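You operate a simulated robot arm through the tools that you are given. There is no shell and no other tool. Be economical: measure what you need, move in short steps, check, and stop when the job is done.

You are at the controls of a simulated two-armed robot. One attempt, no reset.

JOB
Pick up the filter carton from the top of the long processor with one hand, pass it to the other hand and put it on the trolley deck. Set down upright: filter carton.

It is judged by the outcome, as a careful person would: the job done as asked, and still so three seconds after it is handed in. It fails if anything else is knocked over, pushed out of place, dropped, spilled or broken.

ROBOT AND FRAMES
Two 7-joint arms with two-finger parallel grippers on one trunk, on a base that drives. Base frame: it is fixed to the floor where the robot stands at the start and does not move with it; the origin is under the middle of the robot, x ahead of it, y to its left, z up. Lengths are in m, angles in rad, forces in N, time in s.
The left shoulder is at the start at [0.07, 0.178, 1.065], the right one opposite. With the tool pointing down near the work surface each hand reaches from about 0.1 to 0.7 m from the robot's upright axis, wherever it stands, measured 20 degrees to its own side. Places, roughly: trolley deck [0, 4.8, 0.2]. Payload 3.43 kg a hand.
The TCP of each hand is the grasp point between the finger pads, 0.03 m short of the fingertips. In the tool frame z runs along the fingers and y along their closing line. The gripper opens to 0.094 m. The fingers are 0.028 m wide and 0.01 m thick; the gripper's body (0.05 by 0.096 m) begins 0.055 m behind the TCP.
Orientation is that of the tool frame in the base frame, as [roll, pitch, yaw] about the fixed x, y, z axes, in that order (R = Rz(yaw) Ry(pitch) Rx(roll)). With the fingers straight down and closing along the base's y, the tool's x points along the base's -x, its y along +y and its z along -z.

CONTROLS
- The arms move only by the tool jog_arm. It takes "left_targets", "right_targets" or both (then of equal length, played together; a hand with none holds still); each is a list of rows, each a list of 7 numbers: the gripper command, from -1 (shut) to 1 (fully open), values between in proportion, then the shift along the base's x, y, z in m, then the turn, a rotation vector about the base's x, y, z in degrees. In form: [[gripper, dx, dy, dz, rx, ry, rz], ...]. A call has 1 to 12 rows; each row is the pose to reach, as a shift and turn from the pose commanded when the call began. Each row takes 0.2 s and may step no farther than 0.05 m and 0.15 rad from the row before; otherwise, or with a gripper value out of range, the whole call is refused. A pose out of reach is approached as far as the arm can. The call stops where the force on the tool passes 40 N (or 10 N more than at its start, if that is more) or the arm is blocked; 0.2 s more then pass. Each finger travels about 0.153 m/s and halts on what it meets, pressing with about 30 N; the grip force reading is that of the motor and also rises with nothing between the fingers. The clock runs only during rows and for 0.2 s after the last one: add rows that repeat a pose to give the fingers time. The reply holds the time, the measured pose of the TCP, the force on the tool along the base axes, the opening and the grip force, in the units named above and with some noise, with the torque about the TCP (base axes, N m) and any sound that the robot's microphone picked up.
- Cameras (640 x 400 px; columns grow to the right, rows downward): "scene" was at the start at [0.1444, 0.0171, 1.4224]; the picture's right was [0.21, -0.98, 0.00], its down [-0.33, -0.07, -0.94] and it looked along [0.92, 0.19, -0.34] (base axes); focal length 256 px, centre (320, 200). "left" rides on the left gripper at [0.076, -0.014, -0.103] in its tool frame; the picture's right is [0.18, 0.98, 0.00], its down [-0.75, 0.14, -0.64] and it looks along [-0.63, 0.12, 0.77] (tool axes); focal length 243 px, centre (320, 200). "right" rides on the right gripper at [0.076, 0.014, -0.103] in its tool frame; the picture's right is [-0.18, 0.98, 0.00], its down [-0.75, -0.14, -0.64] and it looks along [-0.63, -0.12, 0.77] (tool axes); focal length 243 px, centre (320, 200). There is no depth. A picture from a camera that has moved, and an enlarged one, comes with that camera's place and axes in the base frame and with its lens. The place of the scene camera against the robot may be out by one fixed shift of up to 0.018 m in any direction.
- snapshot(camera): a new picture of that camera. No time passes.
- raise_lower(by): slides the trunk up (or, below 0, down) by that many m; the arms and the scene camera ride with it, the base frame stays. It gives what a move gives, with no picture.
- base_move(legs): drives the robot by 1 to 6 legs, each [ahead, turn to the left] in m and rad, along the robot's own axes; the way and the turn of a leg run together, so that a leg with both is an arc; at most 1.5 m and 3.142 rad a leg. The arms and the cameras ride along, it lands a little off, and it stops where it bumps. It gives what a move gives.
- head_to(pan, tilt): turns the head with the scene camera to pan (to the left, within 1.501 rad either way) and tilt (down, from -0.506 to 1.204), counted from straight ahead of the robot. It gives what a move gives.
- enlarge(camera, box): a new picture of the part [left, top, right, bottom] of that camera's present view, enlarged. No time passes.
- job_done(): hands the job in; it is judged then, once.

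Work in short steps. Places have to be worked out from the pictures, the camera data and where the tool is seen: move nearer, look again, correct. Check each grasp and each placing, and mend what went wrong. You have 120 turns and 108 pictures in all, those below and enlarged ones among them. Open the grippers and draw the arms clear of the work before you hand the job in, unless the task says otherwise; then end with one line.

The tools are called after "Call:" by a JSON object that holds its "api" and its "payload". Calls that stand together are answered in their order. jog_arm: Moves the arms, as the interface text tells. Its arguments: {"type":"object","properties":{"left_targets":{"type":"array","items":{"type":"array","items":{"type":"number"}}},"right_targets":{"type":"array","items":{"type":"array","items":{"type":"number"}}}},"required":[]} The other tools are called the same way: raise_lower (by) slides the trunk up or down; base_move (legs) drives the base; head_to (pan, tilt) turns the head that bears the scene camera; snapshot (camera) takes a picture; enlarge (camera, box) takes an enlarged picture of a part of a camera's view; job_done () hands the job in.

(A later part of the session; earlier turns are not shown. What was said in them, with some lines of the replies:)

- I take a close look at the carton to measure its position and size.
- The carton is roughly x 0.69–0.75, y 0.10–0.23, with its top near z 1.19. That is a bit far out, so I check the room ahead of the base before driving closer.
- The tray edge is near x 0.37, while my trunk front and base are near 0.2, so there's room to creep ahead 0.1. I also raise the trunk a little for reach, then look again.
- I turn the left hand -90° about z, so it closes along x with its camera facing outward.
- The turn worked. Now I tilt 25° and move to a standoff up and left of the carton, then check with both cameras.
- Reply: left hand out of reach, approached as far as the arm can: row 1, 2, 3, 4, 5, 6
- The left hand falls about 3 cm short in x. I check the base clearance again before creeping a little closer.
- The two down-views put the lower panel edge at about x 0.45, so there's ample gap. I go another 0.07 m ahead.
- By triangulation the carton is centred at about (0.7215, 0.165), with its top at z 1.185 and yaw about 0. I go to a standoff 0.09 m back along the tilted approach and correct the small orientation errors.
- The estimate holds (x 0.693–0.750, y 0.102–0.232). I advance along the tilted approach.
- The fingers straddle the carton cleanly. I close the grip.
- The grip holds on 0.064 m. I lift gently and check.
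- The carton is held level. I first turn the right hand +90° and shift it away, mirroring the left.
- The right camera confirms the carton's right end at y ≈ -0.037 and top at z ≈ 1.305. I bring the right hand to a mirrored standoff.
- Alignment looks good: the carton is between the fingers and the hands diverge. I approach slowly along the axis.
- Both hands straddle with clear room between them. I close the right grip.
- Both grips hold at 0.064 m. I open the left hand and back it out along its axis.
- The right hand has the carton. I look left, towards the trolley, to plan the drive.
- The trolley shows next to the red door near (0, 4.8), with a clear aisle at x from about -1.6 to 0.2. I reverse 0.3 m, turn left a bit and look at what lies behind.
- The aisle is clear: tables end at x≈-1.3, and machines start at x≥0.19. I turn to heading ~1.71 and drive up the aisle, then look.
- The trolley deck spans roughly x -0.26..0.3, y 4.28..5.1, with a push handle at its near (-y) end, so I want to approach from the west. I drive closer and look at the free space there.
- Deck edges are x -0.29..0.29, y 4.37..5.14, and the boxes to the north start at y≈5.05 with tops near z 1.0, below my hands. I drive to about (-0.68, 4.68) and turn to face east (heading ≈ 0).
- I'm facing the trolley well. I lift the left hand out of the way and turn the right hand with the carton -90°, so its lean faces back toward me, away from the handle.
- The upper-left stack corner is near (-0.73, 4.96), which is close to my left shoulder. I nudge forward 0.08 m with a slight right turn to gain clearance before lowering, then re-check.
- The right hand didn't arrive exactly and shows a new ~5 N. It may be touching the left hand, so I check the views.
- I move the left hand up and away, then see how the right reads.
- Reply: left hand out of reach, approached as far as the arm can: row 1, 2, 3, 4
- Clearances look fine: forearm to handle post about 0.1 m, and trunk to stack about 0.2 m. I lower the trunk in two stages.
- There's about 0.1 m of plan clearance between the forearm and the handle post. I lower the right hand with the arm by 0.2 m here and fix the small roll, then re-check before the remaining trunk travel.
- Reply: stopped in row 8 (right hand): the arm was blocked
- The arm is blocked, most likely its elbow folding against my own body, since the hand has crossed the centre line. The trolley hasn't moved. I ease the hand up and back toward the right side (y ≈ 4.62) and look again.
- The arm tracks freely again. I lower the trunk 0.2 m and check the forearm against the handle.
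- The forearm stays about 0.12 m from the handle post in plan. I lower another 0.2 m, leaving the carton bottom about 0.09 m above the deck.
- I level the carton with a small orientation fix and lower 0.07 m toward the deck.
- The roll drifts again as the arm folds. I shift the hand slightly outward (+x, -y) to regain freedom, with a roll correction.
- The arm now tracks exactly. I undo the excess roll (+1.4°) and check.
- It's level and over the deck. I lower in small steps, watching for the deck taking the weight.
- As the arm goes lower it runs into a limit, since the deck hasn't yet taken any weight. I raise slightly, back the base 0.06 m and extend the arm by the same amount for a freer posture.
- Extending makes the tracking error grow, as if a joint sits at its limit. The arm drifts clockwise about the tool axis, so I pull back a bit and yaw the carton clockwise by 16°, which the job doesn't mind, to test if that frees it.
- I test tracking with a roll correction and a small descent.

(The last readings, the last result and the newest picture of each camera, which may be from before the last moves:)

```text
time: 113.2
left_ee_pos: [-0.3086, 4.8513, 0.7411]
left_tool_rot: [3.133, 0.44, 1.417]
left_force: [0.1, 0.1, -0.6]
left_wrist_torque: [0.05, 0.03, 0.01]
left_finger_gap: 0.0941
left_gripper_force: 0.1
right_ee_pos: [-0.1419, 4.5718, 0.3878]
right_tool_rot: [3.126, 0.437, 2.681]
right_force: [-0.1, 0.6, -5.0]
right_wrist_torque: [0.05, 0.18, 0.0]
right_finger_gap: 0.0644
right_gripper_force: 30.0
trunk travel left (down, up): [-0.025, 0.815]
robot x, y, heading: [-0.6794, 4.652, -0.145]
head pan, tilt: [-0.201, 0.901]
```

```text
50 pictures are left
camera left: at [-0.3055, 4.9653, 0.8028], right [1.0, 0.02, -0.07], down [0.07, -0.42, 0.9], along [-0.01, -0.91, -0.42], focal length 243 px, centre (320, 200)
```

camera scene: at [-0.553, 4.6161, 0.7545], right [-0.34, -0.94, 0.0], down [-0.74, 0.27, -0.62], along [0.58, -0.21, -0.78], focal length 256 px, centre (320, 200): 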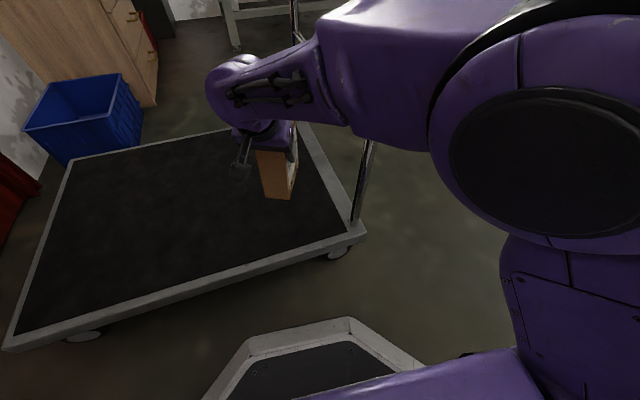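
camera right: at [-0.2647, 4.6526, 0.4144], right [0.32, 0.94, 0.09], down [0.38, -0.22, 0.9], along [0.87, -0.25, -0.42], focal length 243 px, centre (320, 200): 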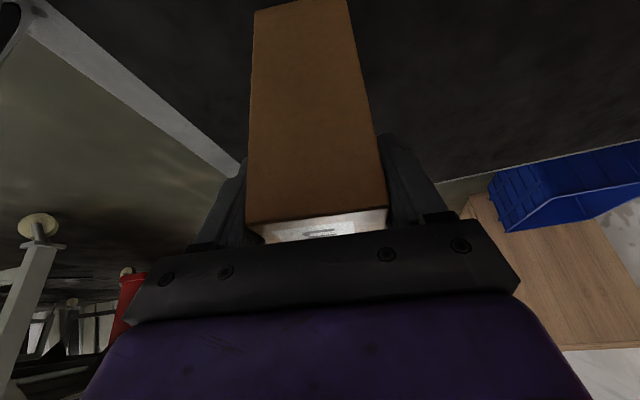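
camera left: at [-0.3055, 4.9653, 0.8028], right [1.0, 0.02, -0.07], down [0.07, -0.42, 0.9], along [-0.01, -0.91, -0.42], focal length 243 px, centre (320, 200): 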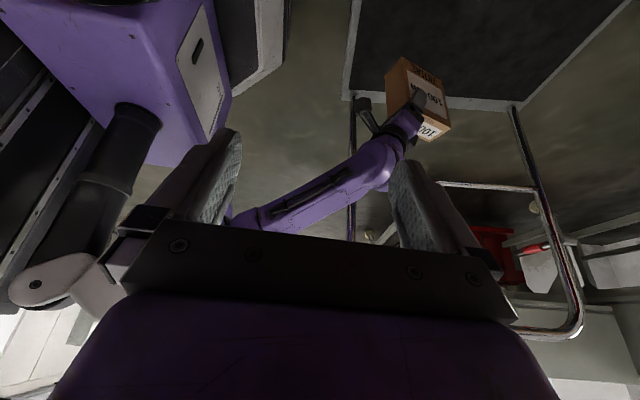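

The hand sits at my centre line, which is cramped for the right arm. I go forward again 0.06 m and turn the base left 0.3 rad, which carries the carton to mid-deck, so the hand can then sit more to my right side.

Call:
{"api": "jog_arm", "payload": {"right_targets": [[-1, -0.02, 0, 0.02, 0, 0, 0], [-1, -0.04, 0, 0.04, 0, 0, 0], [-1, -0.04, 0, 0.04, 0, 0, 0]]}}

Call:
{"api": "base_move", "payload": {"legs": [[0.05, 0.0], [0.0, 0.3]]}}

Call:
{"api": "snapshot", "payload": {"camera": "scene"}}

Call:
{"api": "snapshot", "payload": {"camera": "left"}}

```text
time: 114.0
left_ee_pos: [-0.3086, 4.8515, 0.7411]
left_tool_rot: [3.132, 0.44, 1.417]
left_force: [0.6, -0.5, -0.1]
left_wrist_torque: [-0.01, -0.04, -0.01]
left_finger_gap: 0.0937
left_gripper_force: 0.1
right_ee_pos: [-0.1849, 4.5731, 0.4124]
right_tool_rot: [-3.111, 0.433, 2.709]
right_force: [-1.0, 0.3, -5.0]
right_wrist_torque: [0.13, 0.18, 0.01]
right_finger_gap: 0.0644
right_gripper_force: 30.2
trunk travel left (down, up): [-0.025, 0.815]
robot x, y, heading: [-0.68, 4.6527, -0.151]
head pan, tilt: [-0.201, 0.901]
```

```text
time: 116.0
left_ee_pos: [-0.3348, 4.9445, 0.7413]
left_tool_rot: [3.133, 0.44, 1.72]
left_force: [0.0, 0.3, -0.7]
left_wrist_torque: [0.02, 0.0, 0.01]
left_finger_gap: 0.0941
left_gripper_force: 0.0
right_ee_pos: [-0.1348, 4.7163, 0.4125]
right_tool_rot: [-3.114, 0.436, 3.015]
right_force: [0.0, -0.2, -4.3]
right_wrist_torque: [0.03, 0.19, -0.04]
right_finger_gap: 0.0641
right_gripper_force: 30.0
trunk travel left (down, up): [-0.025, 0.815]
robot x, y, heading: [-0.6277, 4.6408, 0.158]
head pan, tilt: [-0.201, 0.901]
```

```text
49 pictures are left
camera scene: at [-0.4991, 4.6462, 0.7545], right [-0.05, -1.0, 0.0], down [-0.78, 0.04, -0.62], along [0.62, -0.03, -0.78], focal length 256 px, centre (320, 200)
```

scene: 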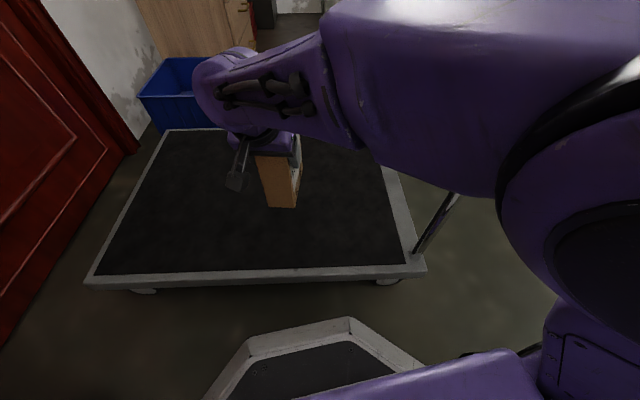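

```text
48 pictures are left
camera left: at [-0.3659, 5.0543, 0.8029], right [0.95, 0.31, -0.07], down [0.19, -0.38, 0.9], along [0.26, -0.87, -0.42], focal length 243 px, centre (320, 200)
```

left: 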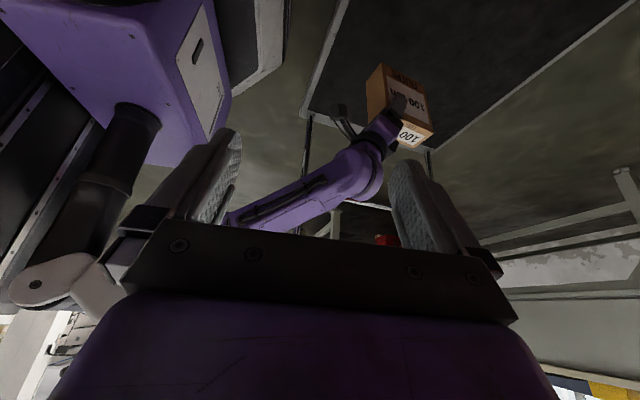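

The carton is now over mid-deck. I shift the hand 7 cm to the right, level it and lower slightly, checking the tracking.

Call:
{"api": "jog_arm", "payload": {"right_targets": [[-1, 0, -0.025, 0, 0.7, -0.1, 0], [-1, 0, -0.05, -0.01, 1.4, -0.2, 0], [-1, 0, -0.07, -0.02, 1.4, -0.2, 0], [-1, 0, -0.07, -0.03, 1.4, -0.2, 0], [-1, 0, -0.07, -0.03, 1.4, -0.2, 0]]}}

```text
time: 117.2
left_ee_pos: [-0.3343, 4.9445, 0.7417]
left_tool_rot: [3.133, 0.44, 1.72]
left_force: [0.7, 0.3, 0.3]
left_wrist_torque: [-0.02, 0.01, 0.03]
left_finger_gap: 0.094
left_gripper_force: 0.0
right_ee_pos: [-0.1364, 4.6482, 0.3823]
right_tool_rot: [-3.141, 0.435, 3.004]
right_force: [-0.1, 0.4, -5.1]
right_wrist_torque: [0.03, 0.2, 0.0]
right_finger_gap: 0.0645
right_gripper_force: 29.3
trunk travel left (down, up): [-0.025, 0.815]
robot x, y, heading: [-0.6275, 4.6474, 0.161]
head pan, tilt: [-0.201, 0.901]
```

Tracking is exact now (roll -3.141, pitch 0.435). I lower in small steps.

Call:
{"api": "jog_arm", "payload": {"right_targets": [[-1, 0, 0, -0.01, 0, 0, 0], [-1, 0, 0, -0.02, 0, 0, 0], [-1, 0, 0, -0.03, 0, 0, 0], [-1, 0, 0, -0.04, 0, 0, 0], [-1, 0, 0, -0.04, 0, 0, 0]]}}

Call:
{"api": "snapshot", "payload": {"camera": "scene"}}

Call:
{"api": "enlarge", "payload": {"camera": "left", "box": [300, 20, 500, 160]}}

```text
time: 118.3
left_ee_pos: [-0.3345, 4.9456, 0.7414]
left_tool_rot: [3.135, 0.439, 1.718]
left_force: [0.1, -1.2, 0.1]
left_wrist_torque: [0.0, 0.0, -0.03]
left_finger_gap: 0.0945
left_gripper_force: 0.1
right_ee_pos: [-0.1358, 4.6467, 0.3431]
right_tool_rot: [-3.139, 0.433, 3.003]
right_force: [0.2, 0.9, -4.2]
right_wrist_torque: [0.02, 0.19, 0.02]
right_finger_gap: 0.0645
right_gripper_force: 29.8
trunk travel left (down, up): [-0.025, 0.815]
robot x, y, heading: [-0.6279, 4.646, 0.154]
head pan, tilt: [-0.201, 0.901]
```

```text
47 pictures are left
camera scene: at [-0.4991, 4.6461, 0.7545], right [-0.05, -1.0, 0.0], down [-0.78, 0.04, -0.62], along [0.62, -0.03, -0.78], focal length 256 px, centre (320, 200)
```

scene: 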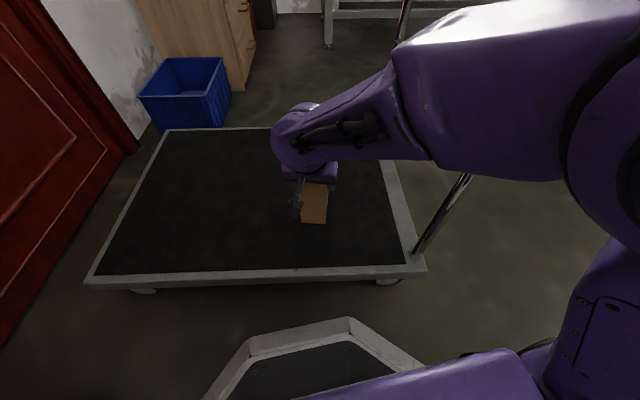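

```text
2.86 times, centred on (400, 90) of left
camera zoom: at [-0.3659, 5.0543, 0.8029], right [0.95, 0.31, -0.07], down [0.19, -0.38, 0.9], along [0.26, -0.87, -0.42], focal length 693 px, centre (91, 514)
```

zoom: 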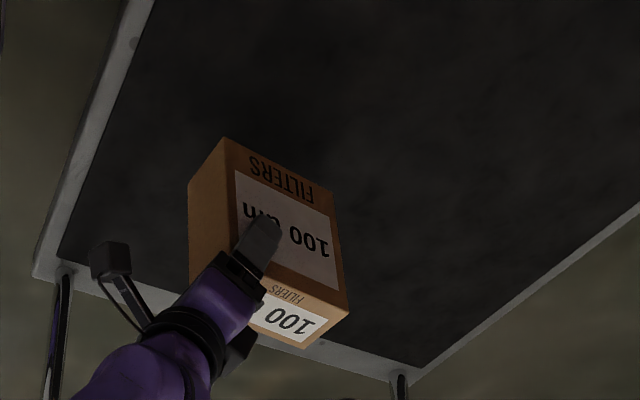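

Level and free. I continue down in small steps to contact.

Call:
{"api": "jog_arm", "payload": {"right_targets": [[-1, 0, 0, -0.004, 0, -0.4, 0], [-1, 0, 0, -0.008, 0, -0.4, 0], [-1, 0, 0, -0.012, 0, -0.4, 0], [-1, 0, 0, -0.012, 0, -0.4, 0]]}}

```text
time: 119.3
left_ee_pos: [-0.3347, 4.9453, 0.742]
left_tool_rot: [3.132, 0.441, 1.72]
left_force: [0.1, 0.1, -1.4]
left_wrist_torque: [0.0, 0.01, 0.01]
left_finger_gap: 0.0942
left_gripper_force: 0.0
right_ee_pos: [-0.1362, 4.6474, 0.3306]
right_tool_rot: [3.14, 0.442, 3.002]
right_force: [0.2, -0.3, -3.8]
right_wrist_torque: [0.05, 0.2, 0.02]
right_finger_gap: 0.0642
right_gripper_force: 30.2
trunk travel left (down, up): [-0.025, 0.815]
robot x, y, heading: [-0.6282, 4.6472, 0.162]
head pan, tilt: [-0.201, 0.901]
```

Not touching yet, so I take three more millimetre steps.

Call:
{"api": "jog_arm", "payload": {"right_targets": [[-1, 0, 0, -0.003, 0, 0, 0], [-1, 0, 0, -0.006, 0, 0, 0], [-1, 0, 0, -0.006, 0, 0, 0]]}}

```text
time: 120.2
left_ee_pos: [-0.3343, 4.9443, 0.7424]
left_tool_rot: [3.132, 0.441, 1.72]
left_force: [-0.4, -0.6, 0.1]
left_wrist_torque: [-0.01, -0.01, 0.03]
left_finger_gap: 0.0938
left_gripper_force: 0.1
right_ee_pos: [-0.1347, 4.6468, 0.3248]
right_tool_rot: [-3.142, 0.441, 3.001]
right_force: [-0.2, 0.0, -4.3]
right_wrist_torque: [0.05, 0.16, -0.02]
right_finger_gap: 0.0645
right_gripper_force: 29.9
trunk travel left (down, up): [-0.025, 0.815]
robot x, y, heading: [-0.626, 4.644, 0.153]
head pan, tilt: [-0.201, 0.901]
```

Call:
{"api": "enlarge", "payload": {"camera": "left", "box": [320, 40, 440, 150]}}

Call:
{"api": "jog_arm", "payload": {"right_targets": [[-1, 0, 0, -0.003, 0, 0, 0], [-1, 0, 0, -0.006, 0, 0, 0], [-1, 0, 0, -0.006, 0, 0, 0]]}}

```text
3.64 times, centred on (380, 95) of left
camera zoom: at [-0.3659, 5.0543, 0.8029], right [0.95, 0.31, -0.07], down [0.19, -0.38, 0.9], along [0.26, -0.87, -0.42], focal length 882 px, centre (102, 582)
```

zoom: 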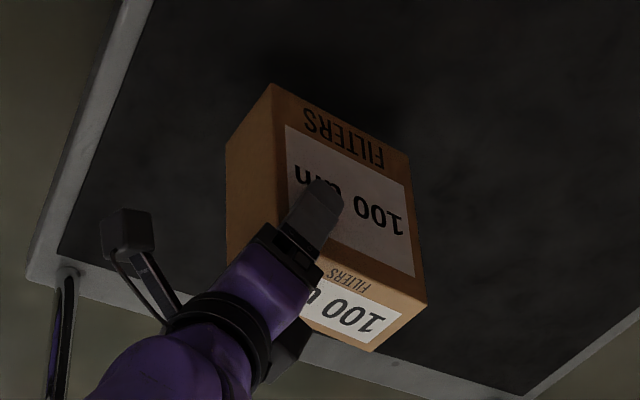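

```text
time: 121.0
left_ee_pos: [-0.3352, 4.9444, 0.7419]
left_tool_rot: [3.134, 0.44, 1.721]
left_force: [0.6, -0.4, 0.4]
left_wrist_torque: [0.0, -0.01, 0.0]
left_finger_gap: 0.0938
left_gripper_force: 0.1
right_ee_pos: [-0.135, 4.6488, 0.321]
right_tool_rot: [3.129, 0.439, 2.998]
right_force: [-0.4, 0.8, -4.5]
right_wrist_torque: [-0.01, 0.15, -0.01]
right_finger_gap: 0.0646
right_gripper_force: 29.8
trunk travel left (down, up): [-0.025, 0.815]
robot x, y, heading: [-0.6236, 4.6474, 0.159]
head pan, tilt: [-0.201, 0.901]
```

There's no contact yet and the arm begins to drift again. I nudge the hand 2 cm to the right for freedom, then use the last trunk travel for the final descent.

Call:
{"api": "jog_arm", "payload": {"right_targets": [[-1, 0, -0.015, 0.003, 0, 0, 0], [-1, 0, -0.03, 0.003, 0, 0, 0], [-1, 0, -0.03, 0.003, 0, 0, 0]]}}

Call:
{"api": "raise_lower", "payload": {"by": -0.008}}

```text
time: 121.8
left_ee_pos: [-0.334, 4.9451, 0.741]
left_tool_rot: [3.133, 0.439, 1.719]
left_force: [-0.1, -0.4, 1.0]
left_wrist_torque: [0.03, 0.0, 0.01]
left_finger_gap: 0.0941
left_gripper_force: 0.0
right_ee_pos: [-0.1344, 4.6156, 0.322]
right_tool_rot: [-3.14, 0.441, 3.003]
right_force: [-0.8, 0.8, -4.6]
right_wrist_torque: [0.01, 0.19, 0.03]
right_finger_gap: 0.0643
right_gripper_force: 30.0
trunk travel left (down, up): [-0.025, 0.815]
robot x, y, heading: [-0.6313, 4.6437, 0.157]
head pan, tilt: [-0.201, 0.901]
```

```text
time: 122.3
left_ee_pos: [-0.335, 4.9442, 0.7328]
left_tool_rot: [3.133, 0.44, 1.719]
left_force: [0.5, 0.0, -0.3]
left_wrist_torque: [0.0, 0.03, -0.02]
left_finger_gap: 0.094
left_gripper_force: 0.1
right_ee_pos: [-0.1348, 4.6172, 0.3134]
right_tool_rot: [3.141, 0.441, 3.002]
right_force: [0.3, 0.0, -4.8]
right_wrist_torque: [0.05, 0.17, 0.0]
right_finger_gap: 0.0644
right_gripper_force: 30.1
trunk travel left (down, up): [-0.017, 0.823]
robot x, y, heading: [-0.6284, 4.6461, 0.157]
head pan, tilt: [-0.201, 0.901]
```

Level and still hanging free. I lower with the arm in 2 mm rows, since the jog stops on force.

Call:
{"api": "jog_arm", "payload": {"right_targets": [[-1, 0, 0, -0.002, 0, 0, 0], [-1, 0, 0, -0.004, 0, 0, 0], [-1, 0, 0, -0.006, 0, 0, 0], [-1, 0, 0, -0.006, 0, 0, 0]]}}

Call:
{"api": "enlarge", "payload": {"camera": "left", "box": [320, 40, 440, 150]}}

```text
time: 123.3
left_ee_pos: [-0.3341, 4.9442, 0.7337]
left_tool_rot: [3.132, 0.441, 1.718]
left_force: [-0.5, -0.3, 1.1]
left_wrist_torque: [-0.01, -0.01, 0.0]
left_finger_gap: 0.0939
left_gripper_force: 0.0
right_ee_pos: [-0.1335, 4.6152, 0.3087]
right_tool_rot: [3.14, 0.443, 3.004]
right_force: [-0.4, -0.4, -4.3]
right_wrist_torque: [0.04, 0.23, -0.02]
right_finger_gap: 0.0647
right_gripper_force: 29.9
trunk travel left (down, up): [-0.017, 0.823]
robot x, y, heading: [-0.6309, 4.6455, 0.15]
head pan, tilt: [-0.201, 0.901]
```

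```text
3.64 times, centred on (380, 95) of left
camera zoom: at [-0.3659, 5.0542, 0.795], right [0.95, 0.31, -0.07], down [0.19, -0.38, 0.9], along [0.26, -0.87, -0.42], focal length 882 px, centre (102, 582)
```

zoom: 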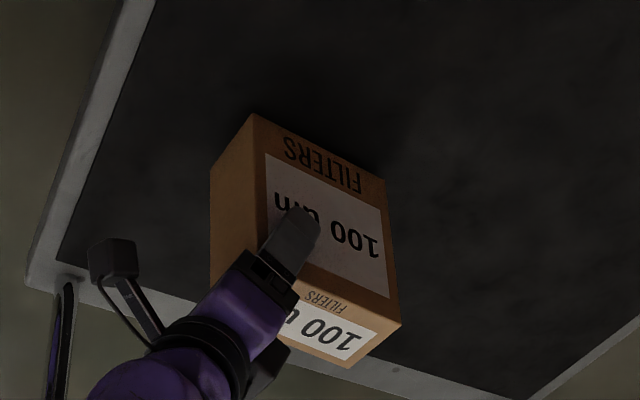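

Bottom computes to about z 0.20, so the deck seems slightly below that. I continue with trunk and arm.

Call:
{"api": "raise_lower", "payload": {"by": -0.008}}

Call:
{"api": "jog_arm", "payload": {"right_targets": [[-1, 0, -0.003, -0.002, 0, 0, 0], [-1, 0, -0.006, -0.004, 0, 0, 0], [-1, 0, -0.006, -0.004, 0, 0, 0]]}}

```text
time: 123.9
left_ee_pos: [-0.3335, 4.9458, 0.7257]
left_tool_rot: [3.133, 0.438, 1.72]
left_force: [0.1, 1.2, -0.3]
left_wrist_torque: [0.01, 0.0, 0.03]
left_finger_gap: 0.094
left_gripper_force: 0.1
right_ee_pos: [-0.1342, 4.6161, 0.3004]
right_tool_rot: [-3.141, 0.442, 3.001]
right_force: [0.0, 0.1, -5.0]
right_wrist_torque: [0.02, 0.15, -0.01]
right_finger_gap: 0.0643
right_gripper_force: 29.8
trunk travel left (down, up): [-0.009, 0.831]
robot x, y, heading: [-0.6259, 4.6425, 0.152]
head pan, tilt: [-0.201, 0.901]
```

```text
time: 124.7
left_ee_pos: [-0.3337, 4.9451, 0.7262]
left_tool_rot: [3.132, 0.44, 1.72]
left_force: [-0.1, -0.3, 0.4]
left_wrist_torque: [0.01, 0.01, -0.03]
left_finger_gap: 0.0938
left_gripper_force: 0.1
right_ee_pos: [-0.1331, 4.6103, 0.2968]
right_tool_rot: [3.141, 0.443, 3.002]
right_force: [-0.2, 0.1, -4.9]
right_wrist_torque: [0.01, 0.17, 0.02]
right_finger_gap: 0.0644
right_gripper_force: 30.6
trunk travel left (down, up): [-0.009, 0.831]
robot x, y, heading: [-0.6281, 4.6452, 0.157]
head pan, tilt: [-0.201, 0.901]
```

Still free. More small steps down.

Call:
{"api": "jog_arm", "payload": {"right_targets": [[-1, 0, -0.005, -0.003, 0, 0, 0], [-1, 0, -0.01, -0.006, 0, 0, 0], [-1, 0, -0.01, -0.009, 0, 0, 0], [-1, 0, -0.01, -0.009, 0, 0, 0]]}}

Call:
{"api": "enlarge", "payload": {"camera": "left", "box": [320, 40, 440, 150]}}

Call:
{"api": "snapshot", "payload": {"camera": "right"}}

```text
time: 125.7
left_ee_pos: [-0.336, 4.9449, 0.7271]
left_tool_rot: [3.129, 0.439, 1.718]
left_force: [-0.1, -0.5, 0.2]
left_wrist_torque: [0.0, 0.0, -0.01]
left_finger_gap: 0.0941
left_gripper_force: 0.1
right_ee_pos: [-0.1339, 4.6002, 0.2916]
right_tool_rot: [3.137, 0.448, 3.003]
right_force: [2.4, 5.9, 25.4]
right_wrist_torque: [-0.16, 0.08, 0.12]
right_finger_gap: 0.0645
right_gripper_force: 29.8
trunk travel left (down, up): [-0.009, 0.831]
robot x, y, heading: [-0.6245, 4.6403, 0.156]
head pan, tilt: [-0.201, 0.901]
```

```text
3.64 times, centred on (380, 95) of left
camera zoom: at [-0.3682, 5.0547, 0.7878], right [0.95, 0.31, -0.07], down [0.19, -0.38, 0.9], along [0.26, -0.87, -0.42], focal length 882 px, centre (102, 582)
```

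zoom: 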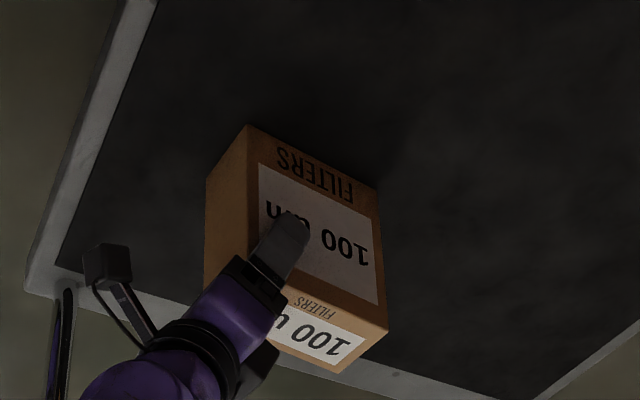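

```text
42 pictures are left
camera right: at [-0.2439, 4.6292, 0.3509], right [0.3, 0.95, 0.08], down [0.38, -0.2, 0.9], along [0.88, -0.24, -0.42], focal length 243 px, centre (320, 200)
```

right: 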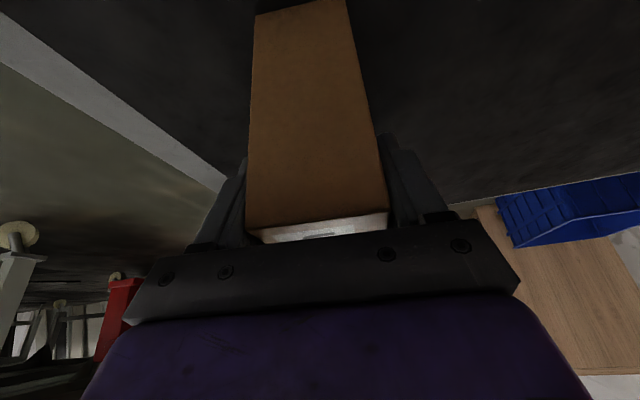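

Contact: the deck now pushes up 25 N. I ease up 3 mm to relieve it and check.

Call:
{"api": "jog_arm", "payload": {"right_targets": [[-1, 0, 0.001, 0.003, 0, 0, 0], [-1, 0, 0.001, 0.003, 0, 0, 0]]}}

```text
time: 126.3
left_ee_pos: [-0.3345, 4.945, 0.7266]
left_tool_rot: [3.132, 0.44, 1.718]
left_force: [-0.3, -0.2, -0.4]
left_wrist_torque: [0.02, -0.01, -0.02]
left_finger_gap: 0.0942
left_gripper_force: 0.1
right_ee_pos: [-0.1354, 4.5996, 0.291]
right_tool_rot: [3.141, 0.443, 3.001]
right_force: [4.8, 1.0, 8.6]
right_wrist_torque: [0.26, -0.66, -0.08]
right_finger_gap: 0.0645
right_gripper_force: 30.1
trunk travel left (down, up): [-0.009, 0.831]
robot x, y, heading: [-0.6286, 4.6447, 0.153]
head pan, tilt: [-0.201, 0.901]
```

It rests with light load and level. I open the right gripper.

Call:
{"api": "jog_arm", "payload": {"right_targets": [[0.6, 0, 0, 0, 0, 0, 0], [1, 0, 0, 0, 0, 0, 0], [1, 0, 0, 0, 0, 0, 0]]}}

Call:
{"api": "snapshot", "payload": {"camera": "right"}}

```text
time: 127.1
left_ee_pos: [-0.3342, 4.9446, 0.7262]
left_tool_rot: [3.13, 0.44, 1.718]
left_force: [-0.5, 0.1, 0.4]
left_wrist_torque: [-0.02, -0.02, -0.01]
left_finger_gap: 0.094
left_gripper_force: 0.0
right_ee_pos: [-0.1341, 4.6017, 0.2914]
right_tool_rot: [3.141, 0.441, 3.003]
right_force: [-0.5, 0.0, -0.4]
right_wrist_torque: [0.0, -0.01, 0.02]
right_finger_gap: 0.0942
right_gripper_force: 0.0
trunk travel left (down, up): [-0.009, 0.831]
robot x, y, heading: [-0.6249, 4.6485, 0.152]
head pan, tilt: [-0.201, 0.901]
```

```text
41 pictures are left
camera right: at [-0.2444, 4.6295, 0.3515], right [0.3, 0.95, 0.08], down [0.38, -0.2, 0.9], along [0.87, -0.24, -0.42], focal length 243 px, centre (320, 200)
```

right: 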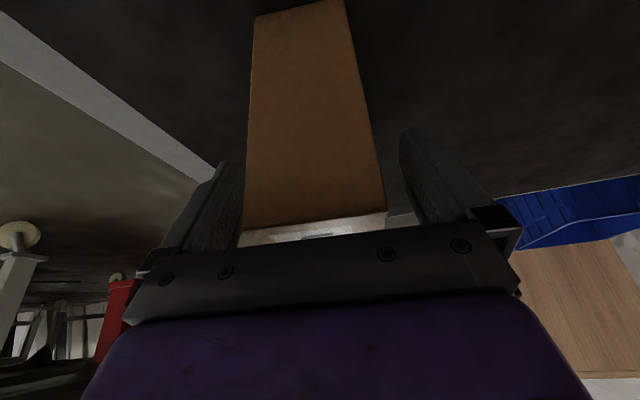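

Released. I centre the fingers 5 mm and withdraw along the tool axis.

Call:
{"api": "jog_arm", "payload": {"right_targets": [[1, -0.0007, -0.005, 0, 0, 0, 0], [1, -0.01, -0.0035, 0.02, 0, 0, 0], [1, -0.02, -0.002, 0.042, 0, 0, 0], [1, -0.033, 0, 0.07, 0, 0, 0], [1, -0.046, 0.001, 0.1, 0, 0, 0], [1, -0.055, 0.001, 0.13, 0, 0, 0], [1, -0.055, 0.001, 0.13, 0, 0, 0]]}}

Call:
{"api": "snapshot", "payload": {"camera": "right"}}

Call:
{"api": "snapshot", "payload": {"camera": "left"}}

```text
time: 128.7
left_ee_pos: [-0.3351, 4.9448, 0.7253]
left_tool_rot: [3.132, 0.44, 1.719]
left_force: [0.1, 0.2, 0.2]
left_wrist_torque: [-0.01, 0.01, 0.0]
left_finger_gap: 0.0942
left_gripper_force: 0.0
right_ee_pos: [-0.1899, 4.6019, 0.4215]
right_tool_rot: [-3.141, 0.446, 3.001]
right_force: [0.1, -0.5, -0.1]
right_wrist_torque: [-0.03, -0.05, 0.01]
right_finger_gap: 0.0941
right_gripper_force: 0.0
trunk travel left (down, up): [-0.009, 0.831]
robot x, y, heading: [-0.6312, 4.6459, 0.153]
head pan, tilt: [-0.201, 0.901]
```

```text
40 pictures are left
camera right: at [-0.2993, 4.6313, 0.4816], right [0.3, 0.95, 0.08], down [0.38, -0.2, 0.9], along [0.87, -0.24, -0.42], focal length 243 px, centre (320, 200)
```

right: 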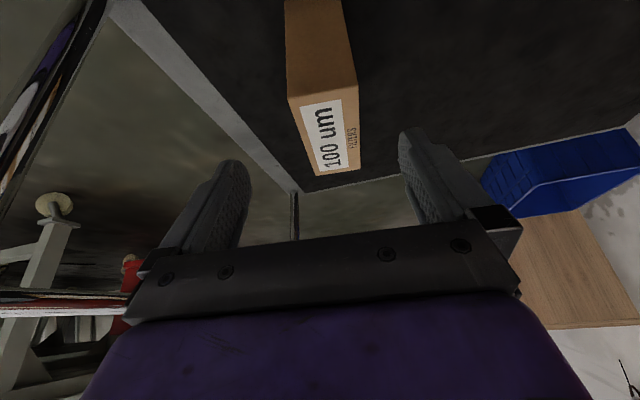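

```text
39 pictures are left
camera left: at [-0.3663, 5.0542, 0.7872], right [0.95, 0.31, -0.07], down [0.19, -0.38, 0.9], along [0.26, -0.87, -0.42], focal length 243 px, centre (320, 200)
```

left: 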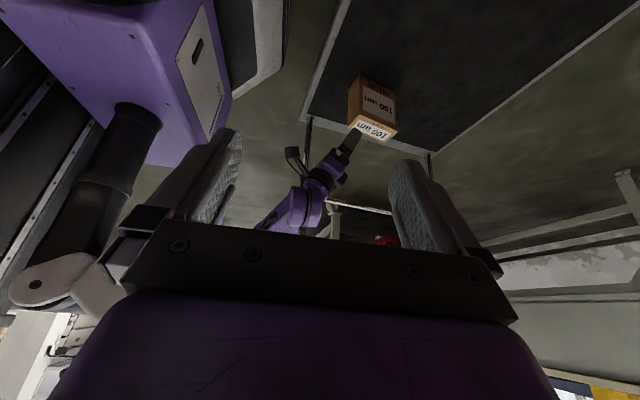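

The carton stands upright on the deck. I raise the trunk straight up to draw both arms clear and take a final look.

Call:
{"api": "raise_lower", "payload": {"by": 0.55}}

Call:
{"api": "head_to", "payload": {"pan": -0.2, "tilt": 1.0}}

Call:
{"api": "snapshot", "payload": {"camera": "scene"}}

Call:
{"api": "snapshot", "payload": {"camera": "left"}}

```text
refused: 0.55 is not a number from -0.4 to 0.4
```

```text
time: 129.4
left_ee_pos: [-0.3348, 4.9457, 0.7265]
left_tool_rot: [3.133, 0.44, 1.72]
left_force: [-1.0, 0.7, -0.8]
left_wrist_torque: [-0.03, -0.01, 0.01]
left_finger_gap: 0.094
left_gripper_force: 0.0
right_ee_pos: [-0.1887, 4.6027, 0.4217]
right_tool_rot: [-3.141, 0.441, 3.002]
right_force: [-0.5, 0.3, -0.1]
right_wrist_torque: [0.03, 0.01, -0.01]
right_finger_gap: 0.0942
right_gripper_force: 0.0
trunk travel left (down, up): [-0.009, 0.831]
robot x, y, heading: [-0.6234, 4.6433, 0.15]
head pan, tilt: [-0.201, 1.0]
```

```text
38 pictures are left
camera scene: at [-0.5052, 4.6464, 0.7314], right [-0.05, -1.0, 0.0], down [-0.84, 0.04, -0.54], along [0.54, -0.03, -0.84], focal length 256 px, centre (320, 200)
```

scene: 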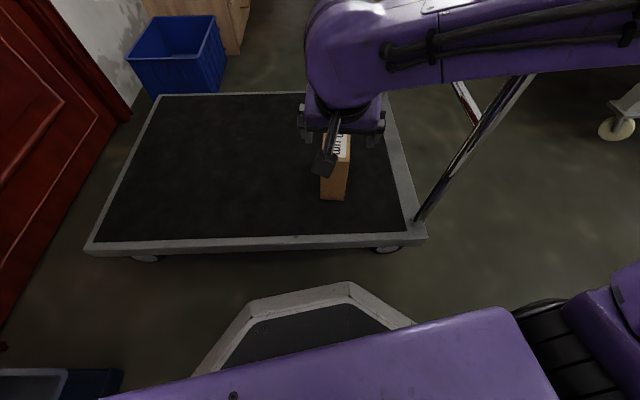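

```text
37 pictures are left
camera left: at [-0.3663, 5.0542, 0.7871], right [0.95, 0.31, -0.07], down [0.19, -0.38, 0.9], along [0.26, -0.87, -0.42], focal length 243 px, centre (320, 200)
```

left: 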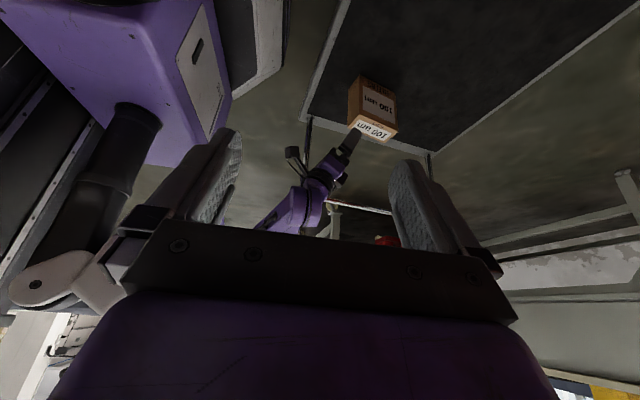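

The carton is standing well inside the deck. I raise 0.4 m (the per-call limit).

Call:
{"api": "raise_lower", "payload": {"by": 0.4}}

Call:
{"api": "snapshot", "payload": {"camera": "scene"}}

Call:
{"api": "snapshot", "payload": {"camera": "left"}}

```text
time: 133.2
left_ee_pos: [-0.3344, 4.9457, 1.1263]
left_tool_rot: [3.13, 0.439, 1.72]
left_force: [-0.2, -0.8, 0.8]
left_wrist_torque: [-0.01, 0.01, 0.01]
left_finger_gap: 0.0937
left_gripper_force: 0.0
right_ee_pos: [-0.19, 4.6018, 0.8201]
right_tool_rot: [3.141, 0.441, 3.002]
right_force: [-0.9, 0.0, -0.1]
right_wrist_torque: [0.02, 0.03, 0.01]
right_finger_gap: 0.0941
right_gripper_force: 0.0
trunk travel left (down, up): [-0.409, 0.431]
robot x, y, heading: [-0.6254, 4.6476, 0.154]
head pan, tilt: [-0.201, 1.0]
```

```text
36 pictures are left
camera scene: at [-0.5052, 4.6465, 1.1313], right [-0.05, -1.0, 0.0], down [-0.84, 0.04, -0.54], along [0.54, -0.03, -0.84], focal length 256 px, centre (320, 200)
```

scene: 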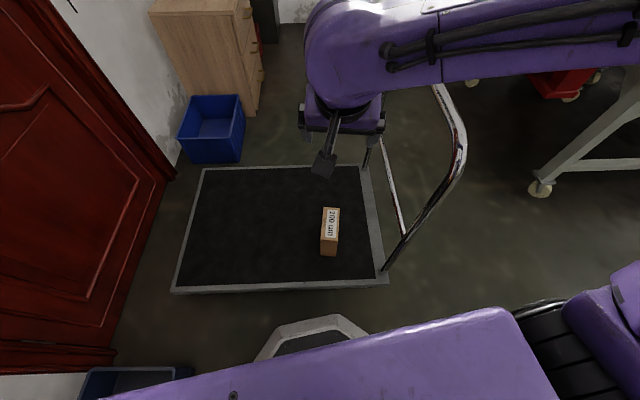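

```text
35 pictures are left
camera left: at [-0.3662, 5.0543, 1.1871], right [0.95, 0.31, -0.07], down [0.19, -0.38, 0.9], along [0.26, -0.87, -0.42], focal length 243 px, centre (320, 200)
```

left: 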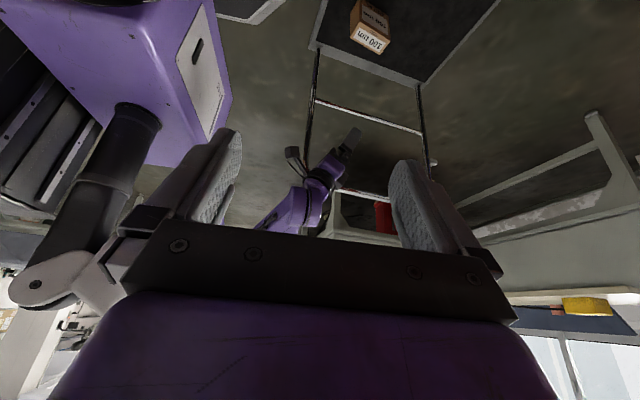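

The carton stands upright on the deck, the trolley is in place, and both arms are clear with grippers open. I hand in the job.

Call:
{"api": "job_done", "payload": {}}

```text
The job is handed in.
```

The filter carton was picked up with the left hand, passed to the right hand and set upright on the trolley deck; in the last pictures nothing else had been knocked over or moved.
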